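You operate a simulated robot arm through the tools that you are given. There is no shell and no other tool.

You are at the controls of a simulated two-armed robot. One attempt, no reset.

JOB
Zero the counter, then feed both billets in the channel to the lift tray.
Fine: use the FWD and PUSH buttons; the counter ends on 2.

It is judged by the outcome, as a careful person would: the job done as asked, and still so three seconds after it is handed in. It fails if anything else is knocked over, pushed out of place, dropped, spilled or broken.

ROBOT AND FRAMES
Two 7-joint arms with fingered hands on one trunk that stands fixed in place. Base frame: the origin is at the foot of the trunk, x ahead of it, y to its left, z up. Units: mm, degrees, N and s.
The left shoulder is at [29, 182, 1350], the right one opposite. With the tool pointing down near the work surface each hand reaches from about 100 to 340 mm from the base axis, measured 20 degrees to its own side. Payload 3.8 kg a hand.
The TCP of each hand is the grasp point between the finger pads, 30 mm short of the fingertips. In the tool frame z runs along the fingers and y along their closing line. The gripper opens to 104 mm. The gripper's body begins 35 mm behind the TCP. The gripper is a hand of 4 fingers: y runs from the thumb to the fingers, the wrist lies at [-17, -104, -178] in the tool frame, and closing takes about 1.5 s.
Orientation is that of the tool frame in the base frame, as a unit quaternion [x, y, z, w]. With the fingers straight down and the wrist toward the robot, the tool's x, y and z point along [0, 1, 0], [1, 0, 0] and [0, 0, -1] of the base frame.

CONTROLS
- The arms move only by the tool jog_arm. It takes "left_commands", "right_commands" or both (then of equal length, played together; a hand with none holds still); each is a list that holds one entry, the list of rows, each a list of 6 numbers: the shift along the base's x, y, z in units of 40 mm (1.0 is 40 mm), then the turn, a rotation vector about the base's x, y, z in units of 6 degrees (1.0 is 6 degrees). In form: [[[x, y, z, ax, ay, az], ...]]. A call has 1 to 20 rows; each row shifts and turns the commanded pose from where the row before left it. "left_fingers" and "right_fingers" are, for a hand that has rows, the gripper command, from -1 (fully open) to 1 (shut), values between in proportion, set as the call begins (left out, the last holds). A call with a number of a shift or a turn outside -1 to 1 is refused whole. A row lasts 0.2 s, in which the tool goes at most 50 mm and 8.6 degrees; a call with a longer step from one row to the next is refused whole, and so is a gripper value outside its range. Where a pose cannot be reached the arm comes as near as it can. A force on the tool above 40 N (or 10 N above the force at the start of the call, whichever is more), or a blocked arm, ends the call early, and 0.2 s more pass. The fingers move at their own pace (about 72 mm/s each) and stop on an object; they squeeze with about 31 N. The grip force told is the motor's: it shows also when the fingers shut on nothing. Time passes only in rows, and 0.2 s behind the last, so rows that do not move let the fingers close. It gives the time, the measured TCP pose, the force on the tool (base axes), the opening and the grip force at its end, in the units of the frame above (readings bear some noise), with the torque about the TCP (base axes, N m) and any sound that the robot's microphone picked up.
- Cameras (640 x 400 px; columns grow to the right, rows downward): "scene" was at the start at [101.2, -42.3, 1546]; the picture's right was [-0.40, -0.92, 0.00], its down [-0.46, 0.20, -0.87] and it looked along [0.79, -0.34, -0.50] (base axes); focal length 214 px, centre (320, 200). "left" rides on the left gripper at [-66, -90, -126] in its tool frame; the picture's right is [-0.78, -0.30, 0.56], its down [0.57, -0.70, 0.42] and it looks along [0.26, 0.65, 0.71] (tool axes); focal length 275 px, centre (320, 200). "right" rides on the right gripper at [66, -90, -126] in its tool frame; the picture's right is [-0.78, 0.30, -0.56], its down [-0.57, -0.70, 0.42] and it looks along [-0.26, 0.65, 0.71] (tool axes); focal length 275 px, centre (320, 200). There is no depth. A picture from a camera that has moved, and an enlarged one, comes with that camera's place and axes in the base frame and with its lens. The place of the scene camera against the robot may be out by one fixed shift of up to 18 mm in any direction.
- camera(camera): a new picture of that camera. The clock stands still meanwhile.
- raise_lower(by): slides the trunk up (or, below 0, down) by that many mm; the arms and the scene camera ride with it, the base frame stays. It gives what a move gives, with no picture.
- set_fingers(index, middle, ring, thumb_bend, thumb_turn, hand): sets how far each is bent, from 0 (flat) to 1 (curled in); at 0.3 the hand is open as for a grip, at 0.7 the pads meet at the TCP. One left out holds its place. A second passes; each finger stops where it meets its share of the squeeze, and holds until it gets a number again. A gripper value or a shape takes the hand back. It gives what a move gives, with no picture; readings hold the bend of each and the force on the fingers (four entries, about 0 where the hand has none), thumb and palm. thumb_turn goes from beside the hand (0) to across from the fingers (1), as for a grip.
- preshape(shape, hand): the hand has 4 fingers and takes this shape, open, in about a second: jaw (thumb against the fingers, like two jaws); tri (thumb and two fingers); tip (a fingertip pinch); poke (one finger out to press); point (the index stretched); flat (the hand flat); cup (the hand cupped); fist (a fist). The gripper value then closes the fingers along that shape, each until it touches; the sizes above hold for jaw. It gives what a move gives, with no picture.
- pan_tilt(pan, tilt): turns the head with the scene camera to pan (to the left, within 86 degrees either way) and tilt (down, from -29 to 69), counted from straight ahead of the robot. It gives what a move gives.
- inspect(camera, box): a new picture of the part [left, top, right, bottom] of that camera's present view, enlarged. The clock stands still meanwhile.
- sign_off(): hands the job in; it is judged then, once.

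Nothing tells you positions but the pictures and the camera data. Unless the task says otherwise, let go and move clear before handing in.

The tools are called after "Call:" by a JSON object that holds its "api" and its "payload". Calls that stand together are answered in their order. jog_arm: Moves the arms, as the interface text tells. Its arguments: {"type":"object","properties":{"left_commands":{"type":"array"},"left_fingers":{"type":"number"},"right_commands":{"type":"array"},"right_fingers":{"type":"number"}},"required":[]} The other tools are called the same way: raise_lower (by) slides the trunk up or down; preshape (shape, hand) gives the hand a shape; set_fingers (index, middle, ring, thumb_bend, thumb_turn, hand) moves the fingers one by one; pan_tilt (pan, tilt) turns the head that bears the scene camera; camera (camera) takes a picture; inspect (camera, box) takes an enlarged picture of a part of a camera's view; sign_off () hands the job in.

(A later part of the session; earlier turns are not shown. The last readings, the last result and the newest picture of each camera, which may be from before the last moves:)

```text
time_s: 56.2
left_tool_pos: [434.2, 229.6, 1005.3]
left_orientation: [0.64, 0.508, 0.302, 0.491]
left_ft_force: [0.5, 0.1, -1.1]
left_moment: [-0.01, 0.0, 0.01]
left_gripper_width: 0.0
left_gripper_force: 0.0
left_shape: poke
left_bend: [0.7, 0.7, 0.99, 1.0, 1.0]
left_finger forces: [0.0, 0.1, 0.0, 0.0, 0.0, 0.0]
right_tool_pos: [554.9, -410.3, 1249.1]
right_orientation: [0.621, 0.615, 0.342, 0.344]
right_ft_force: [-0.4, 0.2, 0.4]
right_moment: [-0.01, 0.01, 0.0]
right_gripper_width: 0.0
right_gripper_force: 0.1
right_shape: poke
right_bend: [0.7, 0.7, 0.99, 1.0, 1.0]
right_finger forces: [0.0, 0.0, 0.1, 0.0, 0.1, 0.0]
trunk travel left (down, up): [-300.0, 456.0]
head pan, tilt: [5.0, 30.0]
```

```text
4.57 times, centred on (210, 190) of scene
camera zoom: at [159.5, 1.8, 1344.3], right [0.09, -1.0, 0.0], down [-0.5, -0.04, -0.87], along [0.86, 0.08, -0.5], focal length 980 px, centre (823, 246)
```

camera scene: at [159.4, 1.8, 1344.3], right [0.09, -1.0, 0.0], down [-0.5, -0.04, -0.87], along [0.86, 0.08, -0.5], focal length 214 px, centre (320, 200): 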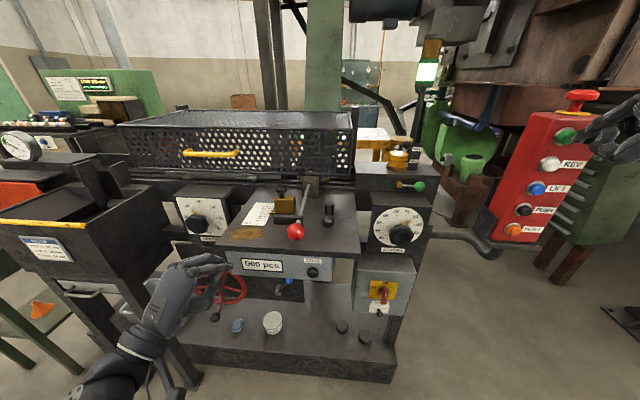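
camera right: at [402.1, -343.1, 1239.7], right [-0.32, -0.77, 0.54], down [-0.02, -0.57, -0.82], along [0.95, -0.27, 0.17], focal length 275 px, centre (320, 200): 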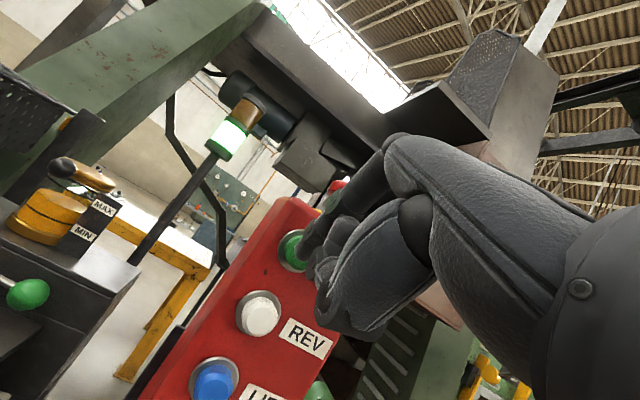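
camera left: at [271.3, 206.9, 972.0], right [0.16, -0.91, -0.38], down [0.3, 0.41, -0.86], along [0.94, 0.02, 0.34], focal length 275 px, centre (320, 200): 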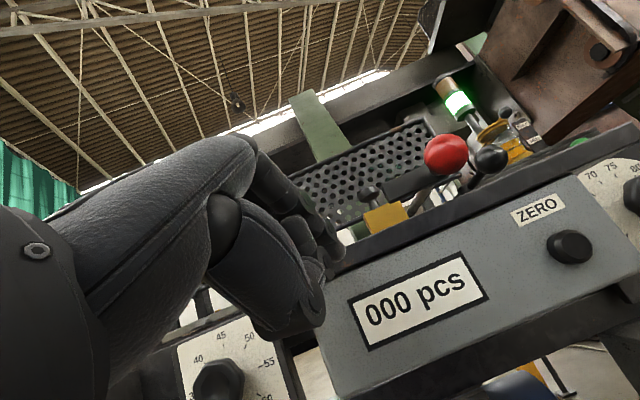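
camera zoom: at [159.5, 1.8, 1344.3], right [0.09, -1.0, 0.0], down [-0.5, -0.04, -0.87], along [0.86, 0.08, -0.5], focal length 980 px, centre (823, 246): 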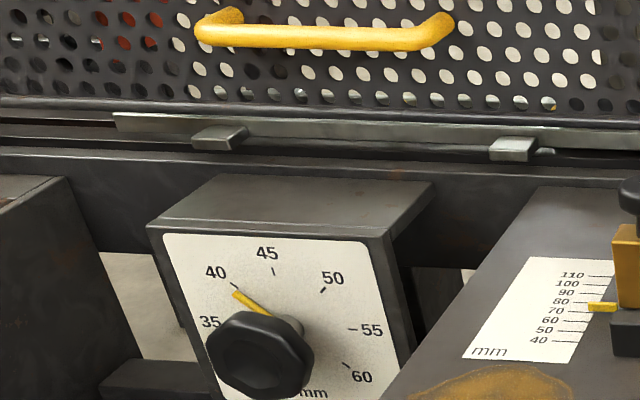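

There's slow change in the channel, so the feed may still be running. Waiting a few more seconds and comparing.

Call:
{"api": "jog_arm", "payload": {"right_commands": [[[0, 0, 0, 0, 0, 0], [0, 0, 0, 0, 0, 0], [0, 0, 0, 0, 0, 0], [0, 0, 0, 0, 0, 0], [0, 0, 0, 0, 0, 0], [0, 0, 0, 0, 0, 0], [0, 0, 0, 0, 0, 0], [0, 0, 0, 0, 0, 0], [0, 0, 0, 0, 0, 0], [0, 0, 0, 0, 0, 0]]]}}

Call:
{"api": "inspect", "payload": {"camera": "scene", "box": [260, 160, 380, 220]}}

Call:
{"api": "inspect", "payload": {"camera": "scene", "box": [230, 110, 370, 200]}}

```text
time_s: 58.4
left_tool_pos: [433.8, 229.1, 1005.4]
left_orientation: [0.64, 0.508, 0.303, 0.491]
left_ft_force: [0.4, -0.9, -0.1]
left_moment: [0.03, -0.04, 0.01]
left_gripper_width: 0.0
left_gripper_force: 0.2
left_shape: poke
left_bend: [0.7, 0.7, 0.99, 1.0, 1.0]
left_finger forces: [0.0, 0.0, 0.1, 0.0, 0.0, 0.0]
right_tool_pos: [556.0, -410.4, 1249.2]
right_orientation: [0.622, 0.615, 0.342, 0.345]
right_ft_force: [0.2, 0.8, -0.1]
right_moment: [-0.02, -0.01, -0.01]
right_gripper_width: 0.0
right_gripper_force: 0.0
right_shape: poke
right_bend: [0.7, 0.7, 0.99, 1.0, 1.0]
right_finger forces: [0.1, 0.1, 0.0, 0.0, 0.0, 0.0]
trunk travel left (down, up): [-300.0, 456.0]
head pan, tilt: [5.0, 30.0]
```

```text
5.33 times, centred on (320, 190) of scene
camera zoom: at [159.5, 1.8, 1344.3], right [0.09, -1.0, 0.0], down [-0.5, -0.04, -0.87], along [0.86, 0.08, -0.5], focal length 1144 px, centre (320, 253)
```

zoom: 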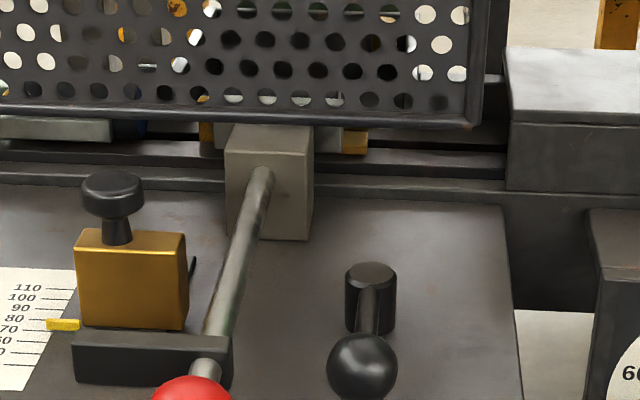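

```text
4.44 times, centred on (300, 155) of scene
camera zoom: at [159.5, 1.8, 1344.3], right [0.09, -1.0, 0.0], down [-0.5, -0.04, -0.87], along [0.86, 0.08, -0.5], focal length 953 px, centre (409, 400)
```

zoom: 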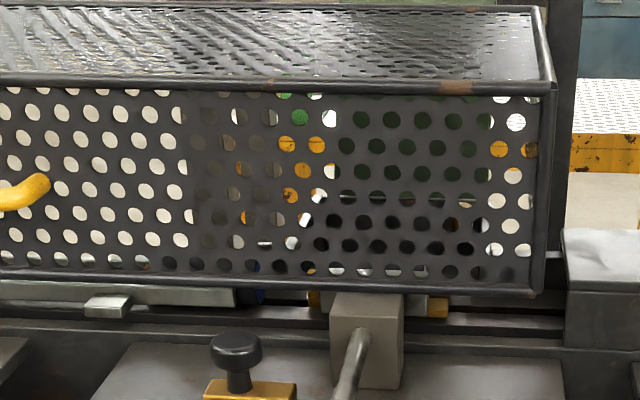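

A dark piece at the end of the light bar seems to be creeping to the right slowly. I'll wait longer and compare again.

Call:
{"api": "jog_arm", "payload": {"right_commands": [[[0, 0, 0, 0, 0, 0], [0, 0, 0, 0, 0, 0], [0, 0, 0, 0, 0, 0], [0, 0, 0, 0, 0, 0], [0, 0, 0, 0, 0, 0], [0, 0, 0, 0, 0, 0], [0, 0, 0, 0, 0, 0], [0, 0, 0, 0, 0, 0], [0, 0, 0, 0, 0, 0], [0, 0, 0, 0, 0, 0], [0, 0, 0, 0, 0, 0], [0, 0, 0, 0, 0, 0], [0, 0, 0, 0, 0, 0], [0, 0, 0, 0, 0, 0], [0, 0, 0, 0, 0, 0]]]}}

Call:
{"api": "inspect", "payload": {"camera": "scene", "box": [230, 150, 330, 200]}}

Call:
{"api": "inspect", "payload": {"camera": "scene", "box": [120, 130, 250, 200]}}

```text
time_s: 61.6
left_tool_pos: [433.9, 229.1, 1005.3]
left_orientation: [0.64, 0.508, 0.302, 0.491]
left_ft_force: [0.0, -1.3, 0.4]
left_moment: [-0.02, 0.01, 0.02]
left_gripper_width: 0.0
left_gripper_force: 0.1
left_shape: poke
left_bend: [0.7, 0.7, 0.99, 1.0, 1.0]
left_finger forces: [0.0, 0.0, 0.0, 0.0, 0.0, 0.0]
right_tool_pos: [554.8, -410.2, 1249.7]
right_orientation: [0.621, 0.616, 0.343, 0.343]
right_ft_force: [-0.5, -0.1, 0.7]
right_moment: [0.01, -0.02, 0.03]
right_gripper_width: 0.0
right_gripper_force: 0.0
right_shape: poke
right_bend: [0.7, 0.7, 0.99, 1.0, 1.0]
right_finger forces: [0.0, 0.0, 0.0, 0.0, 0.1, 0.1]
trunk travel left (down, up): [-300.0, 456.0]
head pan, tilt: [5.0, 30.0]
```

```text
6.40 times, centred on (280, 175) of scene
camera zoom: at [159.5, 1.8, 1344.3], right [0.09, -1.0, 0.0], down [-0.5, -0.04, -0.87], along [0.86, 0.08, -0.5], focal length 1373 px, centre (576, 360)
```

zoom: 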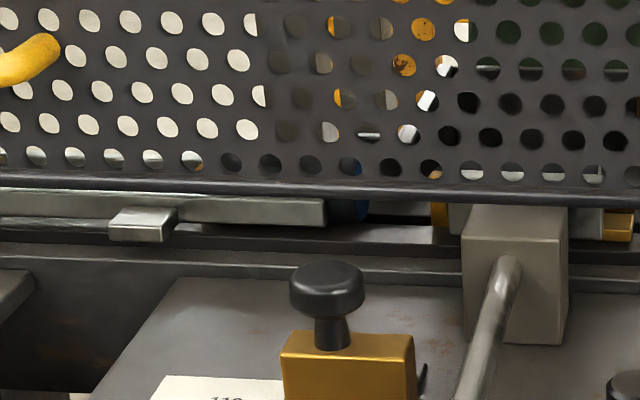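

```text
4.92 times, centred on (185, 165) of scene
camera zoom: at [159.5, 1.8, 1344.3], right [0.09, -1.0, 0.0], down [-0.5, -0.04, -0.87], along [0.86, 0.08, -0.5], focal length 1056 px, centre (985, 372)
```

zoom: 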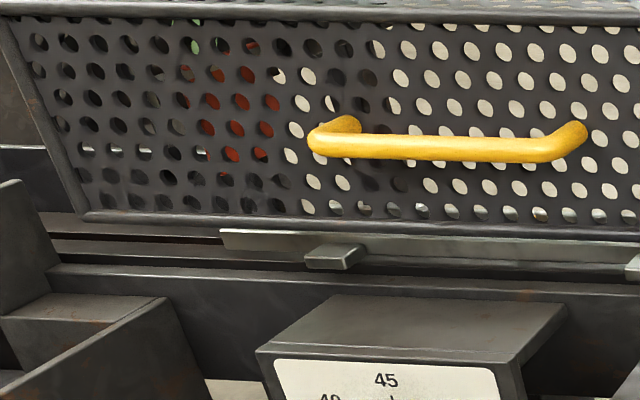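

Motion seems to have stopped: a blue-banded dark piece now sits left of the lever block that wasn't visible before FWD. I'll zoom in hard on the gap below the guard and its lowest holes.

Call:
{"api": "inspect", "payload": {"camera": "scene", "box": [265, 165, 315, 195]}}

Call:
{"api": "inspect", "payload": {"camera": "scene", "box": [305, 165, 355, 195]}}

Call:
{"api": "inspect", "payload": {"camera": "scene", "box": [215, 160, 275, 195]}}

Call:
{"api": "inspect", "payload": {"camera": "scene", "box": [110, 155, 170, 195]}}

```text
12.80 times, centred on (290, 180) of scene
camera zoom: at [159.5, 1.8, 1344.3], right [0.09, -1.0, 0.0], down [-0.5, -0.04, -0.87], along [0.86, 0.08, -0.5], focal length 2745 px, centre (704, 456)
```

zoom: 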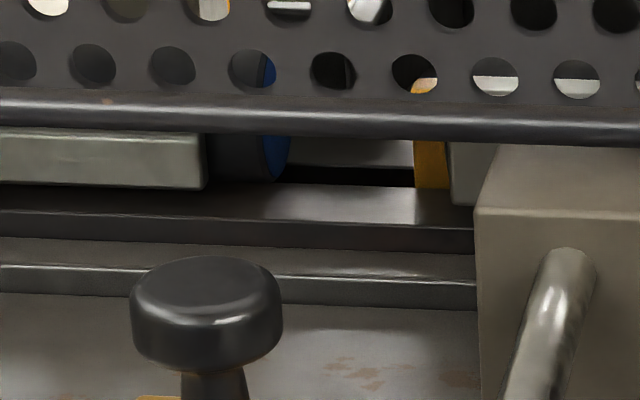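

```text
12.80 times, centred on (330, 180) of scene
camera zoom: at [159.5, 1.8, 1344.3], right [0.09, -1.0, 0.0], down [-0.5, -0.04, -0.87], along [0.86, 0.08, -0.5], focal length 2745 px, centre (192, 456)
```

zoom: 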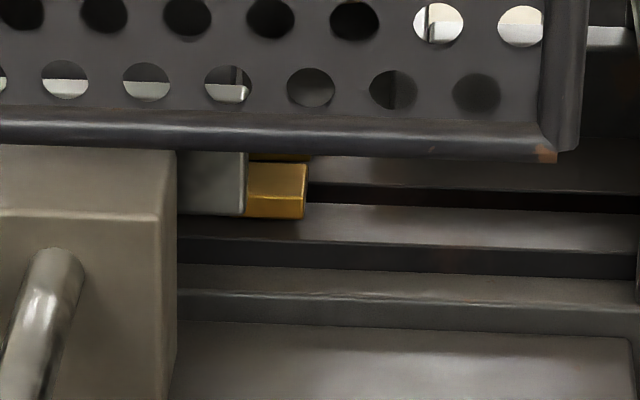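

```text
10.67 times, centred on (245, 178) of scene
camera zoom: at [159.5, 1.8, 1344.3], right [0.09, -1.0, 0.0], down [-0.5, -0.04, -0.87], along [0.86, 0.08, -0.5], focal length 2288 px, centre (1120, 440)
```

zoom: 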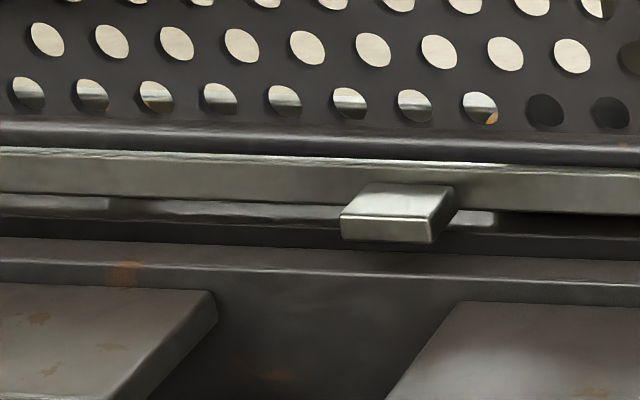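

```text
10.00 times, centred on (140, 175) of scene
camera zoom: at [159.5, 1.8, 1344.3], right [0.09, -1.0, 0.0], down [-0.5, -0.04, -0.87], along [0.86, 0.08, -0.5], focal length 2145 px, centre (2120, 450)
```

zoom: 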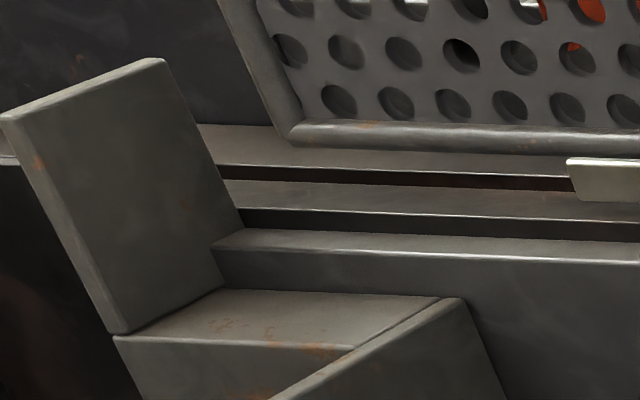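

Now it's clear: a dark cylindrical billet with a blue right end lies in the channel, about 28 mm short of the brass-faced stop by the lever block. FWD seems to move it only while held. I'll press FWD again, hold about a second, and watch it.

Call:
{"api": "jog_arm", "payload": {"right_commands": [[[0.4, 0, 0, 0, 0, 0], [0.25, 0, 0, 0, 0, 0], [0, 0, 0, 0, 0, 0]]]}}

Call:
{"api": "inspect", "payload": {"camera": "scene", "box": [265, 165, 315, 195]}}

Call:
{"api": "inspect", "payload": {"camera": "scene", "box": [215, 160, 275, 195]}}

```text
time_s: 62.4
left_tool_pos: [431.4, 229.3, 1007.0]
left_orientation: [0.64, 0.506, 0.302, 0.492]
left_ft_force: [0.8, -0.1, 0.0]
left_moment: [-0.04, 0.03, -0.03]
left_gripper_width: 0.0
left_gripper_force: 0.1
left_shape: poke
left_bend: [0.7, 0.7, 0.99, 1.0, 1.0]
left_finger forces: [0.0, 0.1, 0.0, 0.0, 0.1, 0.1]
right_tool_pos: [578.0, -409.7, 1250.7]
right_orientation: [0.621, 0.615, 0.343, 0.344]
right_ft_force: [-16.7, 1.9, -2.8]
right_moment: [0.05, 0.3, 0.03]
right_gripper_width: 0.0
right_gripper_force: 0.0
right_shape: poke
right_bend: [0.7, 0.7, 0.99, 1.0, 1.0]
right_finger forces: [12.3, 4.0, 0.1, 0.1, 0.1, 0.1]
trunk travel left (down, up): [-300.0, 456.0]
head pan, tilt: [5.0, 30.0]
heard: click
```

```text
12.80 times, centred on (290, 180) of scene
camera zoom: at [156.4, 1.8, 1344.7], right [0.09, -1.0, 0.0], down [-0.5, -0.04, -0.87], along [0.86, 0.08, -0.5], focal length 2745 px, centre (704, 456)
```

zoom: 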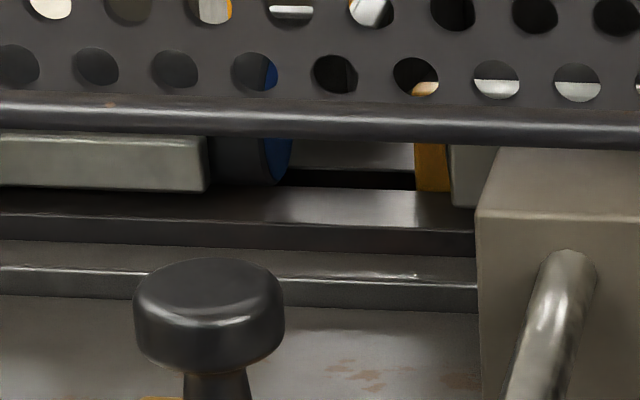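

```text
10.67 times, centred on (245, 178) of scene
camera zoom: at [156.4, 1.8, 1344.7], right [0.09, -1.0, 0.0], down [-0.5, -0.04, -0.87], along [0.86, 0.08, -0.5], focal length 2288 px, centre (1120, 440)
```

zoom: 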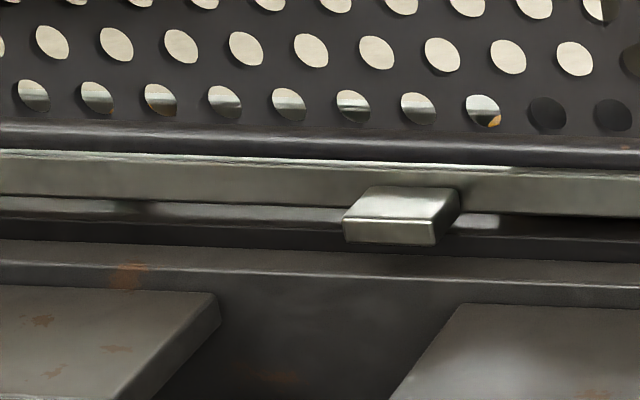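

Clicked again, but no motion yet. I'll hold for another second and look.

Call:
{"api": "jog_arm", "payload": {"right_commands": [[[0.02, 0, 0, 0, 0, 0], [0, 0, 0, 0, 0, 0], [0, 0, 0, 0, 0, 0], [0, 0, 0, 0, 0, 0]]]}}

Call:
{"api": "inspect", "payload": {"camera": "scene", "box": [265, 165, 315, 195]}}

Call:
{"api": "inspect", "payload": {"camera": "scene", "box": [100, 100, 380, 220]}}

```text
time_s: 63.4
left_tool_pos: [431.8, 229.3, 1006.8]
left_orientation: [0.64, 0.507, 0.302, 0.492]
left_ft_force: [0.0, -0.4, -0.6]
left_moment: [-0.01, 0.01, -0.01]
left_gripper_width: 0.0
left_gripper_force: 0.0
left_shape: poke
left_bend: [0.7, 0.7, 0.99, 1.0, 1.0]
left_finger forces: [0.0, 0.0, 0.1, 0.1, 0.0, 0.0]
right_tool_pos: [579.6, -409.9, 1251.9]
right_orientation: [0.621, 0.615, 0.342, 0.345]
right_ft_force: [-22.0, 1.5, -4.4]
right_moment: [0.04, 0.38, 0.05]
right_gripper_width: 0.0
right_gripper_force: 0.1
right_shape: poke
right_bend: [0.7, 0.7, 0.99, 1.0, 1.0]
right_finger forces: [15.6, 6.4, 0.0, 0.1, 0.2, 0.0]
trunk travel left (down, up): [-300.0, 456.0]
head pan, tilt: [5.0, 30.0]
```

```text
12.80 times, centred on (290, 180) of scene
camera zoom: at [156.0, 1.7, 1344.8], right [0.09, -1.0, 0.0], down [-0.5, -0.04, -0.87], along [0.86, 0.08, -0.5], focal length 2745 px, centre (704, 456)
```

zoom: 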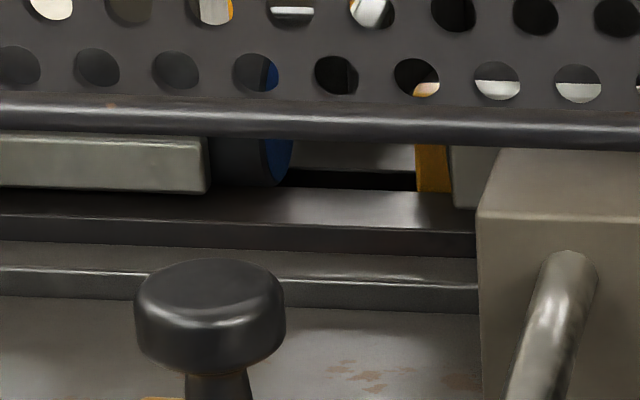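

```text
2.29 times, centred on (240, 160) of scene
camera zoom: at [156.0, 1.7, 1344.8], right [0.09, -1.0, 0.0], down [-0.5, -0.04, -0.87], along [0.86, 0.08, -0.5], focal length 490 px, centre (503, 291)
```

zoom: 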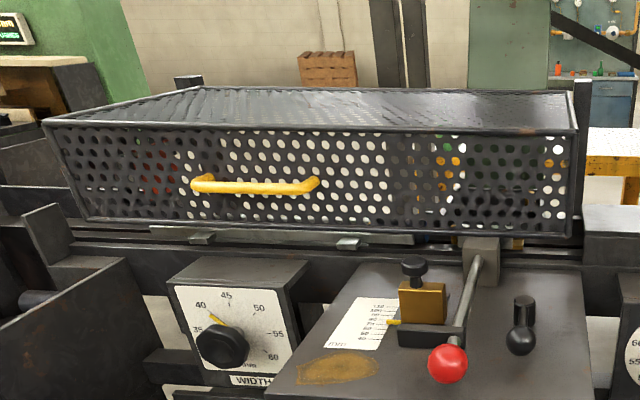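

Holding FWD moves nothing. I'll release and look at the same spots again with identical framing, and check the stack light.

Call:
{"api": "jog_arm", "payload": {"right_commands": [[[-0.4, 0, 0, 0, 0, 0], [-0.3, 0, 0, 0, 0, 0], [0, 0, 0, 0, 0, 0]]]}}

Call:
{"api": "inspect", "payload": {"camera": "scene", "box": [265, 165, 315, 195]}}

Call:
{"api": "inspect", "payload": {"camera": "scene", "box": [390, 20, 470, 80]}}

Call:
{"api": "inspect", "payload": {"camera": "scene", "box": [225, 250, 335, 300]}}

Call:
{"api": "inspect", "payload": {"camera": "scene", "box": [110, 110, 220, 190]}}

```text
time_s: 64.2
left_tool_pos: [434.9, 230.0, 1005.6]
left_orientation: [0.64, 0.507, 0.302, 0.492]
left_ft_force: [0.1, 0.0, -0.6]
left_moment: [0.0, -0.02, 0.01]
left_gripper_width: 0.0
left_gripper_force: 0.0
left_shape: poke
left_bend: [0.7, 0.7, 0.99, 1.0, 1.0]
left_finger forces: [0.0, 0.1, 0.0, 0.1, 0.0, 0.0]
right_tool_pos: [556.1, -409.5, 1247.8]
right_orientation: [0.622, 0.615, 0.342, 0.344]
right_ft_force: [-0.4, 0.0, 0.1]
right_moment: [-0.01, -0.02, 0.01]
right_gripper_width: 0.0
right_gripper_force: 0.1
right_shape: poke
right_bend: [0.7, 0.7, 0.99, 1.0, 1.0]
right_finger forces: [0.0, 0.1, 0.1, 0.0, 0.1, 0.1]
trunk travel left (down, up): [-300.0, 456.0]
head pan, tilt: [5.0, 30.0]
```

```text
12.80 times, centred on (290, 180) of scene
camera zoom: at [159.7, 1.8, 1344.3], right [0.09, -1.0, 0.0], down [-0.5, -0.04, -0.87], along [0.86, 0.08, -0.5], focal length 2745 px, centre (704, 456)
```

zoom: 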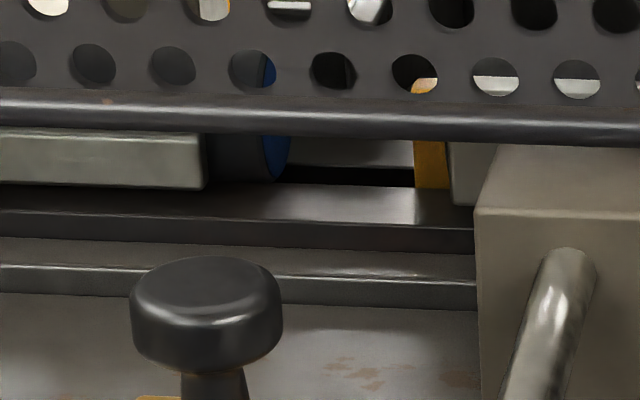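

```text
6.67 times, centred on (430, 50) of scene
camera zoom: at [159.7, 1.8, 1344.3], right [0.09, -1.0, 0.0], down [-0.5, -0.04, -0.87], along [0.86, 0.08, -0.5], focal length 1430 px, centre (-413, 1200)
```

zoom: 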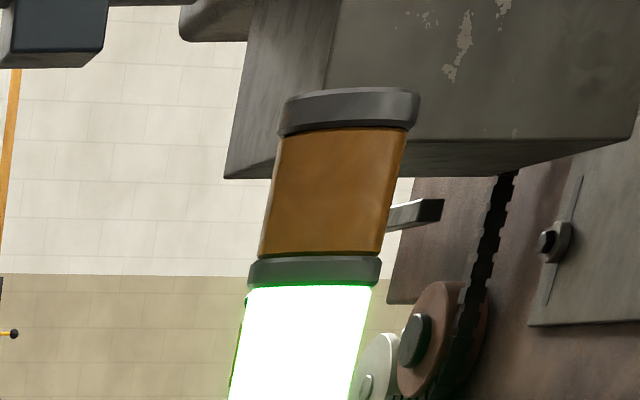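

```text
5.82 times, centred on (280, 275) of scene
camera zoom: at [159.7, 1.8, 1344.3], right [0.09, -1.0, 0.0], down [-0.5, -0.04, -0.87], along [0.86, 0.08, -0.5], focal length 1248 px, centre (553, -236)
```

zoom: 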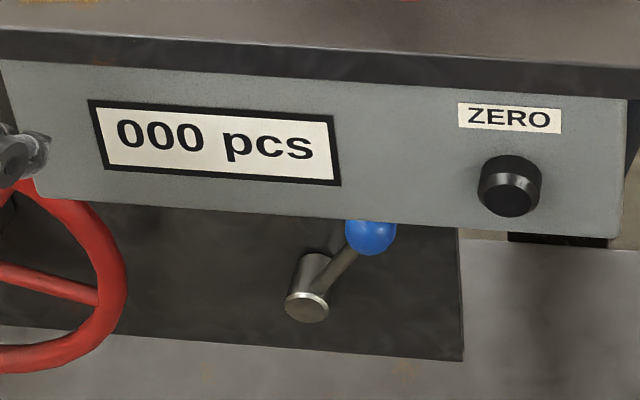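

```text
5.00 times, centred on (165, 150) of scene
camera zoom: at [159.7, 1.8, 1344.3], right [0.09, -1.0, 0.0], down [-0.5, -0.04, -0.87], along [0.86, 0.08, -0.5], focal length 1072 px, centre (1095, 450)
```

zoom: 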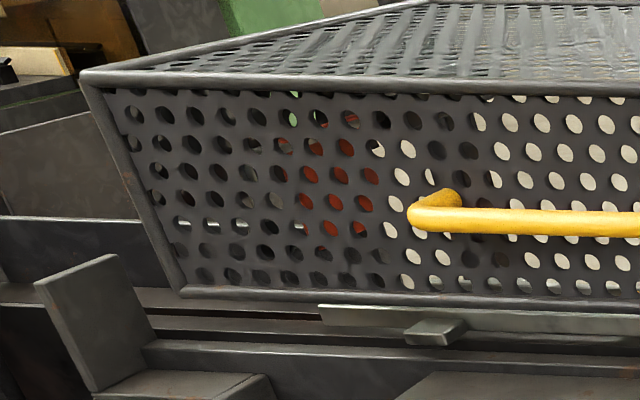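

No change. To see whether the first FWD press moved anything, I'll reproduce the pre-FWD view from t=20 s (pan 10, tilt 25) with the same boxes.

Call:
{"api": "pan_tilt", "payload": {"pan": 10, "tilt": 25}}

Call:
{"api": "inspect", "payload": {"camera": "scene", "box": [280, 180, 400, 250]}}

Call:
{"api": "inspect", "payload": {"camera": "scene", "box": [260, 120, 390, 210]}}

Call:
{"api": "inspect", "payload": {"camera": "scene", "box": [150, 120, 280, 210]}}

```text
time_s: 64.9
left_tool_pos: [434.2, 227.5, 1006.1]
left_orientation: [0.64, 0.508, 0.302, 0.491]
left_ft_force: [0.1, -0.1, -0.3]
left_moment: [0.04, 0.01, -0.01]
left_gripper_width: 0.1
left_gripper_force: 0.0
left_shape: poke
left_bend: [0.7, 0.7, 0.99, 1.0, 1.0]
left_finger forces: [0.0, 0.1, 0.0, 0.0, 0.1, 0.0]
right_tool_pos: [555.7, -410.7, 1248.0]
right_orientation: [0.621, 0.615, 0.342, 0.344]
right_ft_force: [-0.1, 0.9, -0.3]
right_moment: [-0.03, 0.0, 0.02]
right_gripper_width: 0.1
right_gripper_force: 0.1
right_shape: poke
right_bend: [0.7, 0.7, 0.99, 1.0, 1.0]
right_finger forces: [0.0, 0.0, 0.0, 0.1, 0.0, 0.0]
trunk travel left (down, up): [-300.0, 456.0]
head pan, tilt: [10.0, 25.0]
```

```text
5.33 times, centred on (340, 215) of scene
camera zoom: at [160.1, 9.9, 1352.3], right [0.17, -0.98, 0.0], down [-0.42, -0.07, -0.91], along [0.89, 0.16, -0.42], focal length 1144 px, centre (213, 120)
```

zoom: 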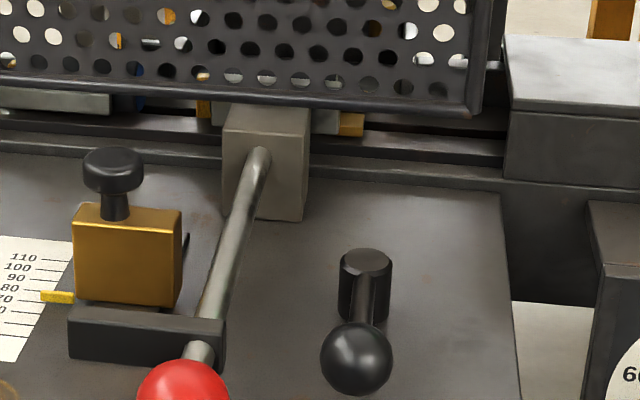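

```text
4.44 times, centred on (325, 165) of scene
camera zoom: at [160.1, 9.9, 1352.3], right [0.17, -0.98, 0.0], down [-0.42, -0.07, -0.91], along [0.89, 0.16, -0.42], focal length 953 px, centre (298, 356)
```

zoom: 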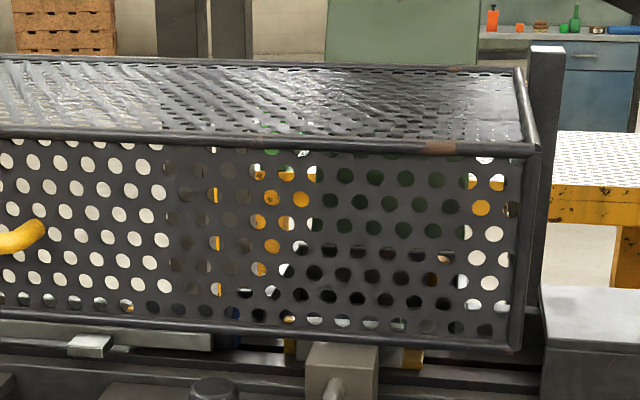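

```text
4.44 times, centred on (215, 165) of scene
camera zoom: at [160.1, 9.9, 1352.3], right [0.17, -0.98, 0.0], down [-0.42, -0.07, -0.91], along [0.89, 0.16, -0.42], focal length 953 px, centre (787, 356)
```

zoom: 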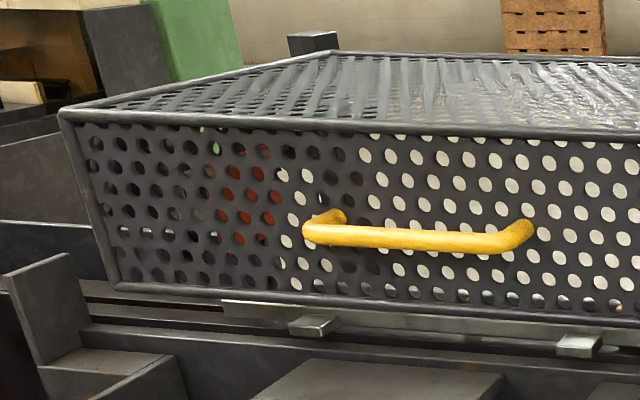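

The blue end and a second brass bit are new compared with the first view, so the first FWD press did advance the billet and the second did nothing. To be certain, I'll take one exact close-up, tap FWD once more, and compare.

Call:
{"api": "inspect", "payload": {"camera": "scene", "box": [260, 175, 350, 215]}}

Call:
{"api": "jog_arm", "payload": {"right_commands": [[[0.4, 0, 0, 0, 0, 0], [0.3, 0, 0, 0, 0, 0], [-0.3, 0, 0, 0, 0, 0], [-0.4, 0, 0, 0, 0, 0]]]}}

Call:
{"api": "inspect", "payload": {"camera": "scene", "box": [260, 175, 350, 215]}}

Call:
{"api": "jog_arm", "payload": {"right_commands": [[[0, 0, 0, 0, 0, 0], [0, 0, 0, 0, 0, 0], [0, 0, 0, 0, 0, 0], [0, 0, 0, 0, 0, 0]]]}}

Call:
{"api": "inspect", "payload": {"camera": "scene", "box": [260, 175, 350, 215]}}

```text
7.11 times, centred on (305, 195) of scene
camera zoom: at [160.1, 9.9, 1352.3], right [0.17, -0.98, 0.0], down [-0.42, -0.07, -0.91], along [0.89, 0.16, -0.42], focal length 1525 px, centre (427, 236)
```

zoom: 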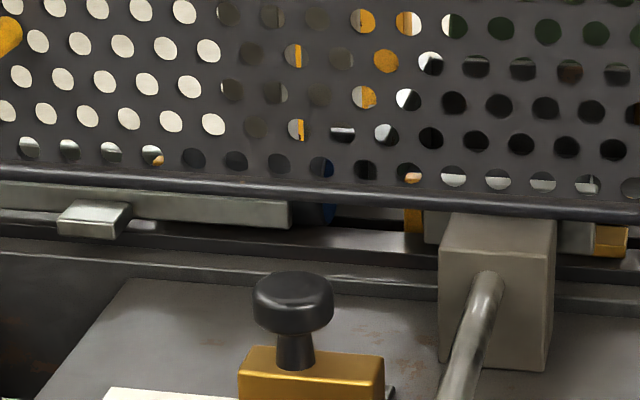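

```text
time_s: 65.9
left_tool_pos: [433.0, 229.4, 1006.3]
left_orientation: [0.64, 0.508, 0.302, 0.491]
left_ft_force: [-0.5, -0.7, 0.1]
left_moment: [-0.02, -0.01, 0.03]
left_gripper_width: 0.2
left_gripper_force: 0.1
left_shape: poke
left_bend: [0.7, 0.7, 0.99, 1.0, 1.0]
left_finger forces: [0.1, 0.0, 0.1, 0.0, 0.0, 0.1]
right_tool_pos: [555.1, -409.1, 1249.3]
right_orientation: [0.622, 0.615, 0.343, 0.344]
right_ft_force: [-0.2, 0.1, -0.2]
right_moment: [0.01, 0.01, -0.03]
right_gripper_width: 0.0
right_gripper_force: 0.0
right_shape: poke
right_bend: [0.7, 0.7, 0.99, 1.0, 1.0]
right_finger forces: [0.1, 0.1, 0.0, 0.0, 0.0, 0.0]
trunk travel left (down, up): [-300.0, 456.0]
head pan, tilt: [10.0, 25.0]
heard: click
```

```text
7.11 times, centred on (305, 195) of scene
camera zoom: at [159.8, 9.9, 1352.4], right [0.17, -0.98, 0.0], down [-0.42, -0.07, -0.91], along [0.89, 0.16, -0.42], focal length 1525 px, centre (427, 236)
```

zoom: 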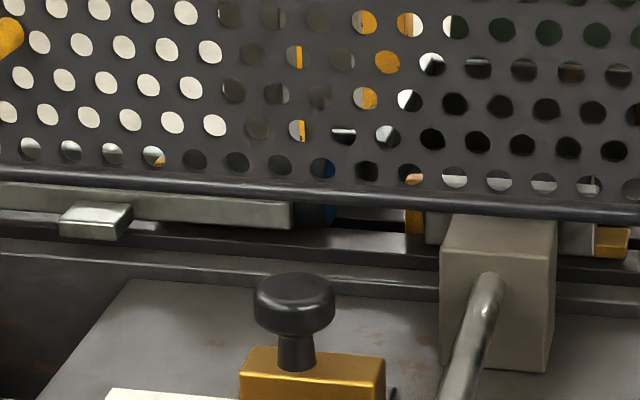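

```text
time_s: 66.9
left_tool_pos: [434.5, 229.1, 1005.7]
left_orientation: [0.64, 0.508, 0.302, 0.491]
left_ft_force: [-0.3, -0.3, -0.3]
left_moment: [0.0, -0.02, 0.01]
left_gripper_width: 0.2
left_gripper_force: 0.1
left_shape: poke
left_bend: [0.7, 0.7, 0.99, 1.0, 1.0]
left_finger forces: [0.0, 0.1, 0.0, 0.0, 0.0, 0.0]
right_tool_pos: [554.5, -409.0, 1249.4]
right_orientation: [0.621, 0.615, 0.343, 0.344]
right_ft_force: [0.8, -0.9, 0.0]
right_moment: [0.01, -0.03, 0.0]
right_gripper_width: 0.0
right_gripper_force: 0.1
right_shape: poke
right_bend: [0.7, 0.7, 0.99, 1.0, 1.0]
right_finger forces: [0.0, 0.1, 0.1, 0.0, 0.0, 0.0]
trunk travel left (down, up): [-300.0, 456.0]
head pan, tilt: [10.0, 25.0]
```

```text
7.11 times, centred on (305, 195) of scene
camera zoom: at [160.1, 9.9, 1352.3], right [0.17, -0.98, 0.0], down [-0.42, -0.07, -0.91], along [0.89, 0.16, -0.42], focal length 1525 px, centre (427, 236)
```

zoom: 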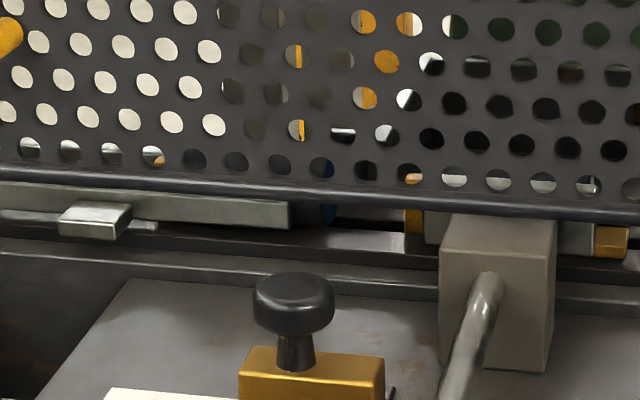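

FWD has no further effect, so the billet is evidently held at its feed stop. Next is PUSH at (609, -410, 1073): I'll back off, go straight down to its height, and check alignment before pressing.

Call:
{"api": "jog_arm", "payload": {"right_commands": [[[-0.8, 0, 0, 0, 0, 0], [0, 0, -0.9, 0, 0, 0], [0, 0, -0.9, 0, 0, 0], [0, 0, -0.9, 0, 0, 0], [0, 0, -0.9, 0, 0, 0], [0, 0, -0.4, 0, 0, 0], [0.7, 0, 0, 0, 0, 0]]]}}

Call:
{"api": "camera", "payload": {"camera": "right"}}

```text
time_s: 68.5
left_tool_pos: [434.8, 229.6, 1005.7]
left_orientation: [0.64, 0.508, 0.302, 0.491]
left_ft_force: [-0.2, -0.8, 0.1]
left_moment: [0.03, 0.01, 0.02]
left_gripper_width: 0.0
left_gripper_force: 0.1
left_shape: poke
left_bend: [0.7, 0.7, 0.99, 1.0, 1.0]
left_finger forces: [0.0, 0.0, 0.0, 0.0, 0.0, 0.0]
right_tool_pos: [551.5, -410.0, 1086.9]
right_orientation: [0.622, 0.615, 0.342, 0.344]
right_ft_force: [0.2, -0.1, 0.3]
right_moment: [-0.02, -0.03, -0.04]
right_gripper_width: 0.0
right_gripper_force: 0.0
right_shape: poke
right_bend: [0.7, 0.7, 0.99, 1.0, 1.0]
right_finger forces: [0.0, 0.0, 0.1, 0.0, 0.0, 0.0]
trunk travel left (down, up): [-300.0, 456.0]
head pan, tilt: [10.0, 25.0]
```

```text
taken
camera right: at [397.6, -342.1, 1078.1], right [-0.32, -0.77, 0.54], down [-0.02, -0.57, -0.82], along [0.95, -0.27, 0.17], focal length 275 px, centre (320, 200)
```

right: 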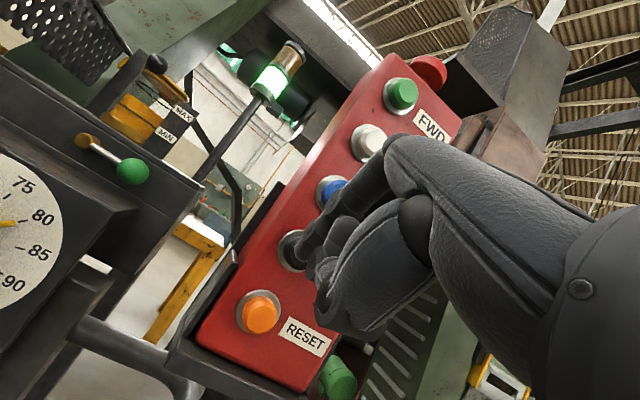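

PUSH sits exactly where FWD sat in the picture before, so alignment is good. Pressing PUSH now and watching the channel.

Call:
{"api": "jog_arm", "payload": {"right_commands": [[[0.4, 0, 0, 0, 0, 0], [0.3, 0, 0, 0, 0, 0]]]}}

Call:
{"api": "inspect", "payload": {"camera": "scene", "box": [260, 120, 390, 210]}}

Call:
{"api": "inspect", "payload": {"camera": "scene", "box": [225, 220, 345, 290]}}

```text
time_s: 69.1
left_tool_pos: [432.9, 229.2, 1006.7]
left_orientation: [0.64, 0.508, 0.303, 0.491]
left_ft_force: [0.4, -0.4, -0.1]
left_moment: [0.01, -0.02, 0.01]
left_gripper_width: 0.0
left_gripper_force: 0.0
left_shape: poke
left_bend: [0.7, 0.7, 0.99, 1.0, 1.0]
left_finger forces: [0.0, 0.1, 0.1, 0.0, 0.0, 0.1]
right_tool_pos: [577.9, -408.1, 1087.9]
right_orientation: [0.621, 0.615, 0.343, 0.344]
right_ft_force: [-11.1, 1.0, -0.8]
right_moment: [0.01, 0.17, 0.02]
right_gripper_width: 0.1
right_gripper_force: 0.0
right_shape: poke
right_bend: [0.7, 0.7, 0.99, 1.0, 1.0]
right_finger forces: [8.0, 2.8, 0.0, 0.0, 0.1, 0.0]
trunk travel left (down, up): [-300.0, 456.0]
head pan, tilt: [10.0, 25.0]
heard: click
```

```text
4.44 times, centred on (325, 165) of scene
camera zoom: at [158.0, 9.9, 1352.6], right [0.17, -0.98, 0.0], down [-0.41, -0.07, -0.91], along [0.89, 0.16, -0.42], focal length 953 px, centre (298, 356)
```

zoom: 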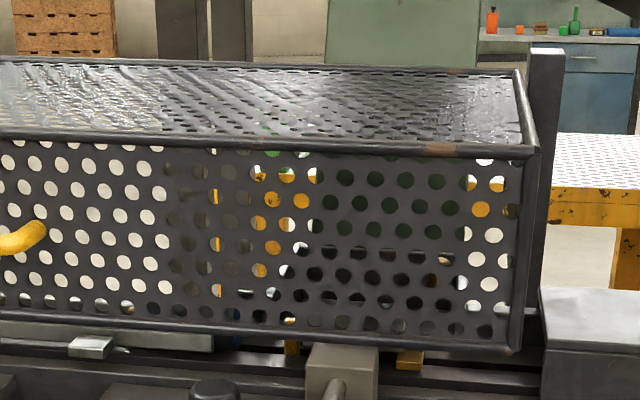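

```text
5.33 times, centred on (285, 255) of scene
camera zoom: at [158.0, 9.9, 1352.6], right [0.17, -0.98, 0.0], down [-0.41, -0.07, -0.91], along [0.89, 0.16, -0.42], focal length 1144 px, centre (507, -93)
```

zoom: 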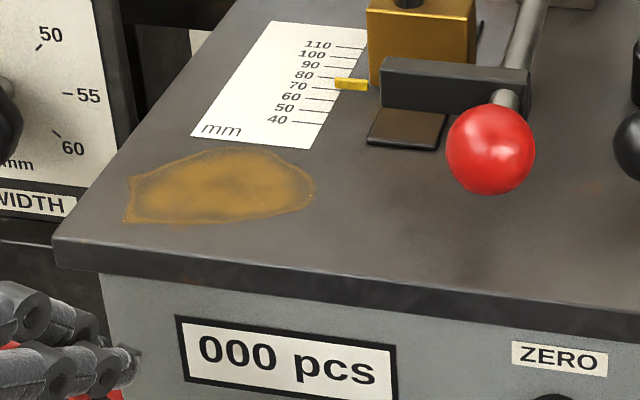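

The pusher is moving: its follower has run up to the stroke stop, and the plates by the block have moved inward. I'll release the button and watch the counter and the billet.

Call:
{"api": "jog_arm", "payload": {"right_commands": [[[-0.4, 0, 0, 0, 0, 0], [-0.3, 0, 0, 0, 0, 0], [0, 0, 0, 0, 0, 0], [0, 0, 0, 0, 0, 0], [0, 0, 0, 0, 0, 0]]]}}

Call:
{"api": "inspect", "payload": {"camera": "scene", "box": [260, 120, 390, 210]}}

Call:
{"api": "inspect", "payload": {"camera": "scene", "box": [225, 200, 345, 290]}}

Call:
{"api": "camera", "payload": {"camera": "scene"}}

```text
time_s: 70.3
left_tool_pos: [434.1, 230.0, 1005.7]
left_orientation: [0.64, 0.508, 0.301, 0.491]
left_ft_force: [0.6, -0.7, -0.7]
left_moment: [0.0, 0.0, -0.03]
left_gripper_width: 0.0
left_gripper_force: 0.0
left_shape: poke
left_bend: [0.7, 0.7, 0.99, 1.0, 1.0]
left_finger forces: [0.0, 0.1, 0.0, 0.0, 0.0, 0.1]
right_tool_pos: [551.3, -409.9, 1090.4]
right_orientation: [0.622, 0.614, 0.342, 0.344]
right_ft_force: [0.6, 0.4, 0.1]
right_moment: [-0.02, -0.01, 0.02]
right_gripper_width: 0.2
right_gripper_force: 0.0
right_shape: poke
right_bend: [0.7, 0.7, 0.99, 1.0, 1.0]
right_finger forces: [0.0, 0.0, 0.0, 0.1, 0.0, 0.0]
trunk travel left (down, up): [-300.0, 456.0]
head pan, tilt: [10.0, 25.0]
```

```text
4.44 times, centred on (325, 165) of scene
camera zoom: at [160.1, 9.9, 1352.3], right [0.17, -0.98, 0.0], down [-0.42, -0.07, -0.91], along [0.89, 0.16, -0.42], focal length 953 px, centre (298, 356)
```

zoom: 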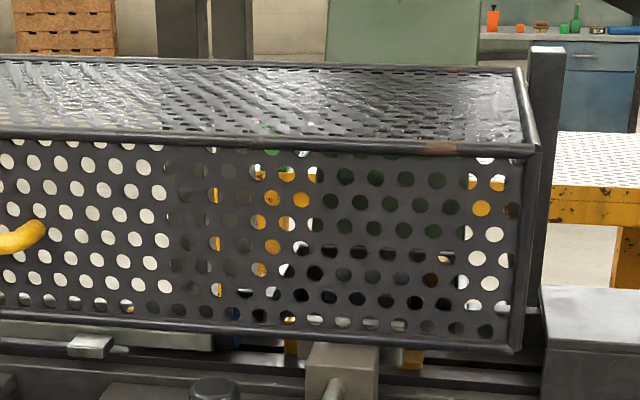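

```text
4.44 times, centred on (285, 245) of scene
camera zoom: at [160.1, 9.9, 1352.3], right [0.17, -0.98, 0.0], down [-0.42, -0.07, -0.91], along [0.89, 0.16, -0.42], focal length 953 px, centre (476, 0)
```

zoom: 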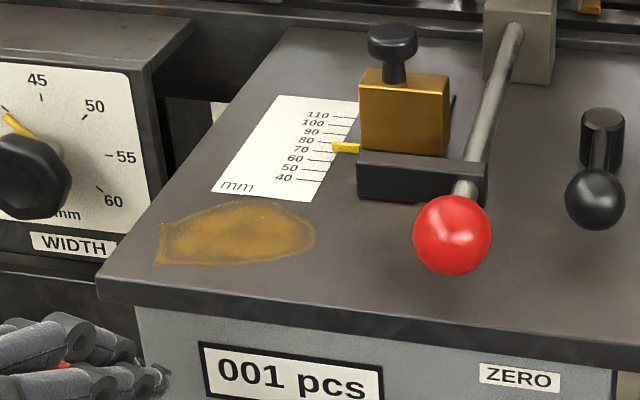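

```text
taken
camera scene: at [160.1, 9.9, 1352.3], right [0.17, -0.98, 0.0], down [-0.42, -0.07, -0.91], along [0.89, 0.16, -0.42], focal length 214 px, centre (320, 200)
```

scene: 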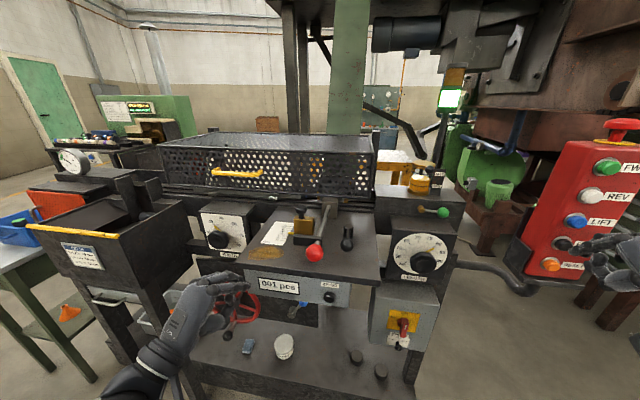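

The counter reads 001 and the pusher has returned. The blue-ended billet is the second one, waiting in the channel. I'll check the close-up once more, then go back up to FWD.

Call:
{"api": "inspect", "payload": {"camera": "scene", "box": [260, 175, 350, 215]}}

Call:
{"api": "jog_arm", "payload": {"right_commands": [[[-0.7, 0, 0, 0, 0, 0], [0, 0, 0.9, 0, 0, 0], [0, 0, 0.9, 0, 0, 0], [0, 0, 0.9, 0, 0, 0], [0, 0, 0.9, 0, 0, 0], [0, 0, 0.42, 0, 0, 0], [0.7, 0, 0, 0, 0, 0]]]}}

Call:
{"api": "camera", "payload": {"camera": "right"}}

Call:
{"api": "inspect", "payload": {"camera": "scene", "box": [260, 175, 350, 215]}}

```text
7.11 times, centred on (305, 195) of scene
camera zoom: at [160.1, 9.9, 1352.3], right [0.17, -0.98, 0.0], down [-0.42, -0.07, -0.91], along [0.89, 0.16, -0.42], focal length 1525 px, centre (427, 236)
```

zoom: 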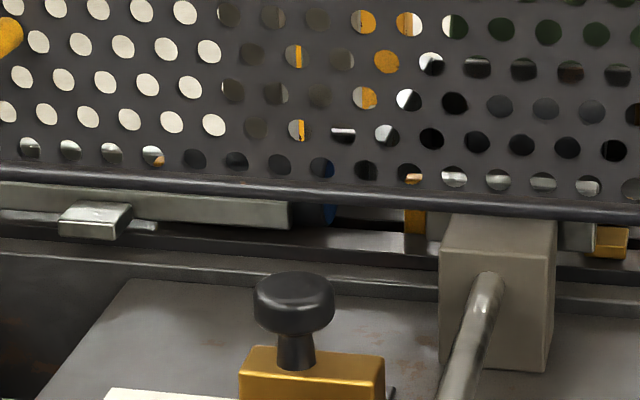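

```text
time_s: 71.9
left_tool_pos: [433.9, 229.6, 1005.3]
left_orientation: [0.64, 0.508, 0.302, 0.491]
left_ft_force: [0.5, 0.4, 0.4]
left_moment: [0.03, 0.01, 0.02]
left_gripper_width: 0.2
left_gripper_force: 0.0
left_shape: poke
left_bend: [0.7, 0.7, 0.99, 1.0, 1.0]
left_finger forces: [0.0, 0.1, 0.1, 0.1, 0.1, 0.1]
right_tool_pos: [553.6, -410.6, 1251.2]
right_orientation: [0.622, 0.615, 0.342, 0.344]
right_ft_force: [-0.9, 0.6, -0.9]
right_moment: [0.04, 0.0, 0.01]
right_gripper_width: 0.2
right_gripper_force: 0.0
right_shape: poke
right_bend: [0.7, 0.7, 0.99, 1.0, 1.0]
right_finger forces: [0.0, 0.0, 0.1, 0.0, 0.0, 0.0]
trunk travel left (down, up): [-300.0, 456.0]
head pan, tilt: [10.0, 25.0]
```

```text
taken
camera right: at [400.0, -342.3, 1242.0], right [-0.32, -0.77, 0.54], down [-0.02, -0.57, -0.82], along [0.95, -0.27, 0.17], focal length 275 px, centre (320, 200)
```

right: 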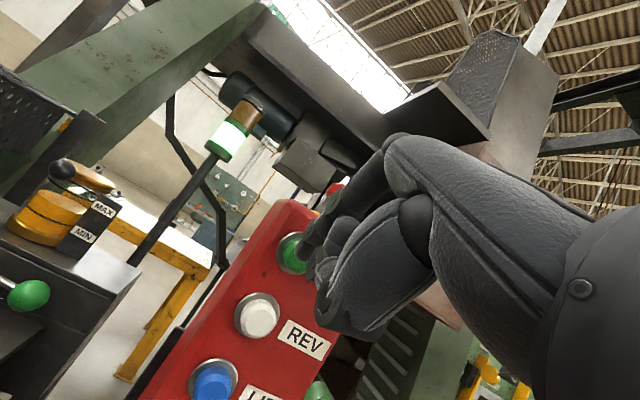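

```text
7.11 times, centred on (305, 195) of scene
camera zoom: at [160.9, 10.0, 1352.1], right [0.17, -0.98, 0.0], down [-0.42, -0.07, -0.91], along [0.89, 0.16, -0.42], focal length 1525 px, centre (427, 236)
```

zoom: 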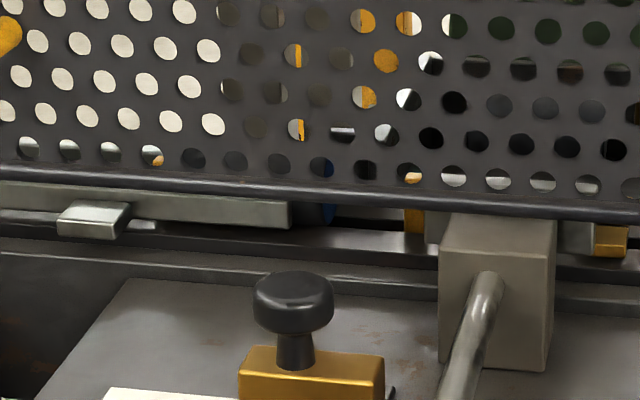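

A lighter shape now shows through the holes behind the pusher, which should be billet 1 on the tray. The pusher is back and the right hand is lined up with FWD. Pressing FWD for billet 2.

Call:
{"api": "jog_arm", "payload": {"right_commands": [[[0.4, 0, 0, 0, 0, 0], [0.28, 0, 0, 0, 0, 0], [0, 0, 0, 0, 0, 0]]]}}

Call:
{"api": "inspect", "payload": {"camera": "scene", "box": [260, 175, 350, 215]}}

Call:
{"api": "jog_arm", "payload": {"right_commands": [[[-0.35, 0, 0, 0, 0, 0], [-0.3, 0, 0, 0, 0, 0], [0, 0, 0, 0, 0, 0], [0, 0, 0, 0, 0, 0], [0, 0, 0, 0, 0, 0]]]}}

Call:
{"api": "inspect", "payload": {"camera": "scene", "box": [260, 175, 350, 215]}}

```text
time_s: 72.7
left_tool_pos: [432.3, 230.2, 1006.6]
left_orientation: [0.64, 0.508, 0.303, 0.491]
left_ft_force: [0.2, -0.5, 0.4]
left_moment: [0.04, -0.03, 0.03]
left_gripper_width: 0.0
left_gripper_force: 0.0
left_shape: poke
left_bend: [0.7, 0.7, 0.99, 1.0, 1.0]
left_finger forces: [0.0, 0.0, 0.0, 0.0, 0.0, 0.0]
right_tool_pos: [577.7, -409.6, 1251.2]
right_orientation: [0.621, 0.614, 0.343, 0.345]
right_ft_force: [-11.9, 1.0, -1.3]
right_moment: [0.0, 0.17, 0.03]
right_gripper_width: 0.2
right_gripper_force: 0.1
right_shape: poke
right_bend: [0.7, 0.7, 0.99, 1.0, 1.0]
right_finger forces: [8.7, 2.3, 0.1, 0.0, 0.1, 0.0]
trunk travel left (down, up): [-300.0, 456.0]
head pan, tilt: [10.0, 25.0]
heard: click
```

```text
7.11 times, centred on (305, 195) of scene
camera zoom: at [157.9, 10.0, 1352.6], right [0.17, -0.98, 0.0], down [-0.41, -0.07, -0.91], along [0.89, 0.16, -0.42], focal length 1525 px, centre (427, 236)
```

zoom: 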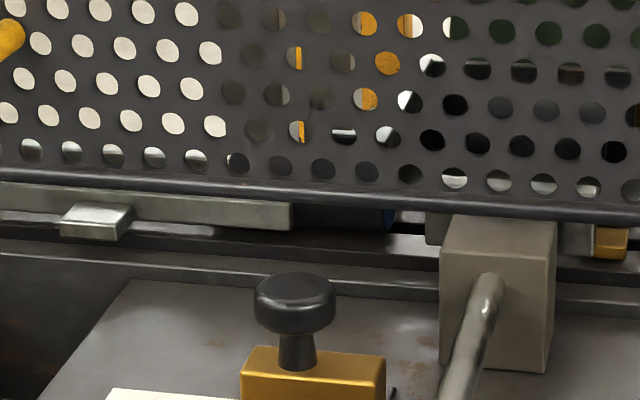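

```text
time_s: 73.9
left_tool_pos: [434.1, 228.5, 1006.1]
left_orientation: [0.641, 0.507, 0.301, 0.491]
left_ft_force: [-0.8, 0.1, 0.2]
left_moment: [0.01, 0.02, -0.05]
left_gripper_width: 0.0
left_gripper_force: 0.1
left_shape: poke
left_bend: [0.7, 0.7, 0.99, 1.0, 1.0]
left_finger forces: [0.0, 0.0, 0.0, 0.0, 0.0, 0.1]
right_tool_pos: [554.3, -410.3, 1249.1]
right_orientation: [0.622, 0.615, 0.342, 0.345]
right_ft_force: [-0.4, -0.3, 0.3]
right_moment: [0.03, -0.01, 0.05]
right_gripper_width: 0.2
right_gripper_force: 0.0
right_shape: poke
right_bend: [0.7, 0.7, 0.99, 1.0, 1.0]
right_finger forces: [0.0, 0.0, 0.0, 0.1, 0.0, 0.0]
trunk travel left (down, up): [-300.0, 456.0]
head pan, tilt: [10.0, 25.0]
```

```text
7.11 times, centred on (305, 195) of scene
camera zoom: at [160.1, 9.9, 1352.3], right [0.17, -0.98, 0.0], down [-0.42, -0.07, -0.91], along [0.89, 0.16, -0.42], focal length 1525 px, centre (427, 236)
```

zoom: 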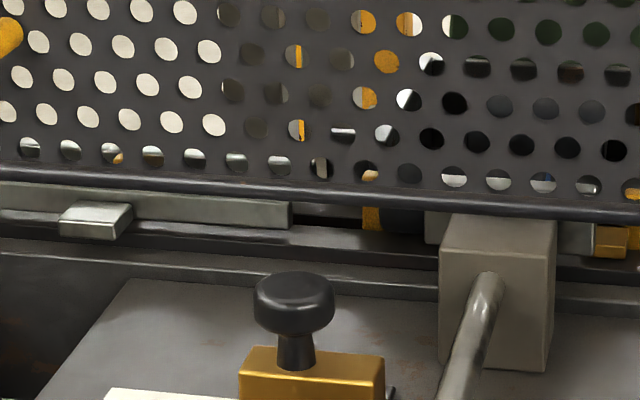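

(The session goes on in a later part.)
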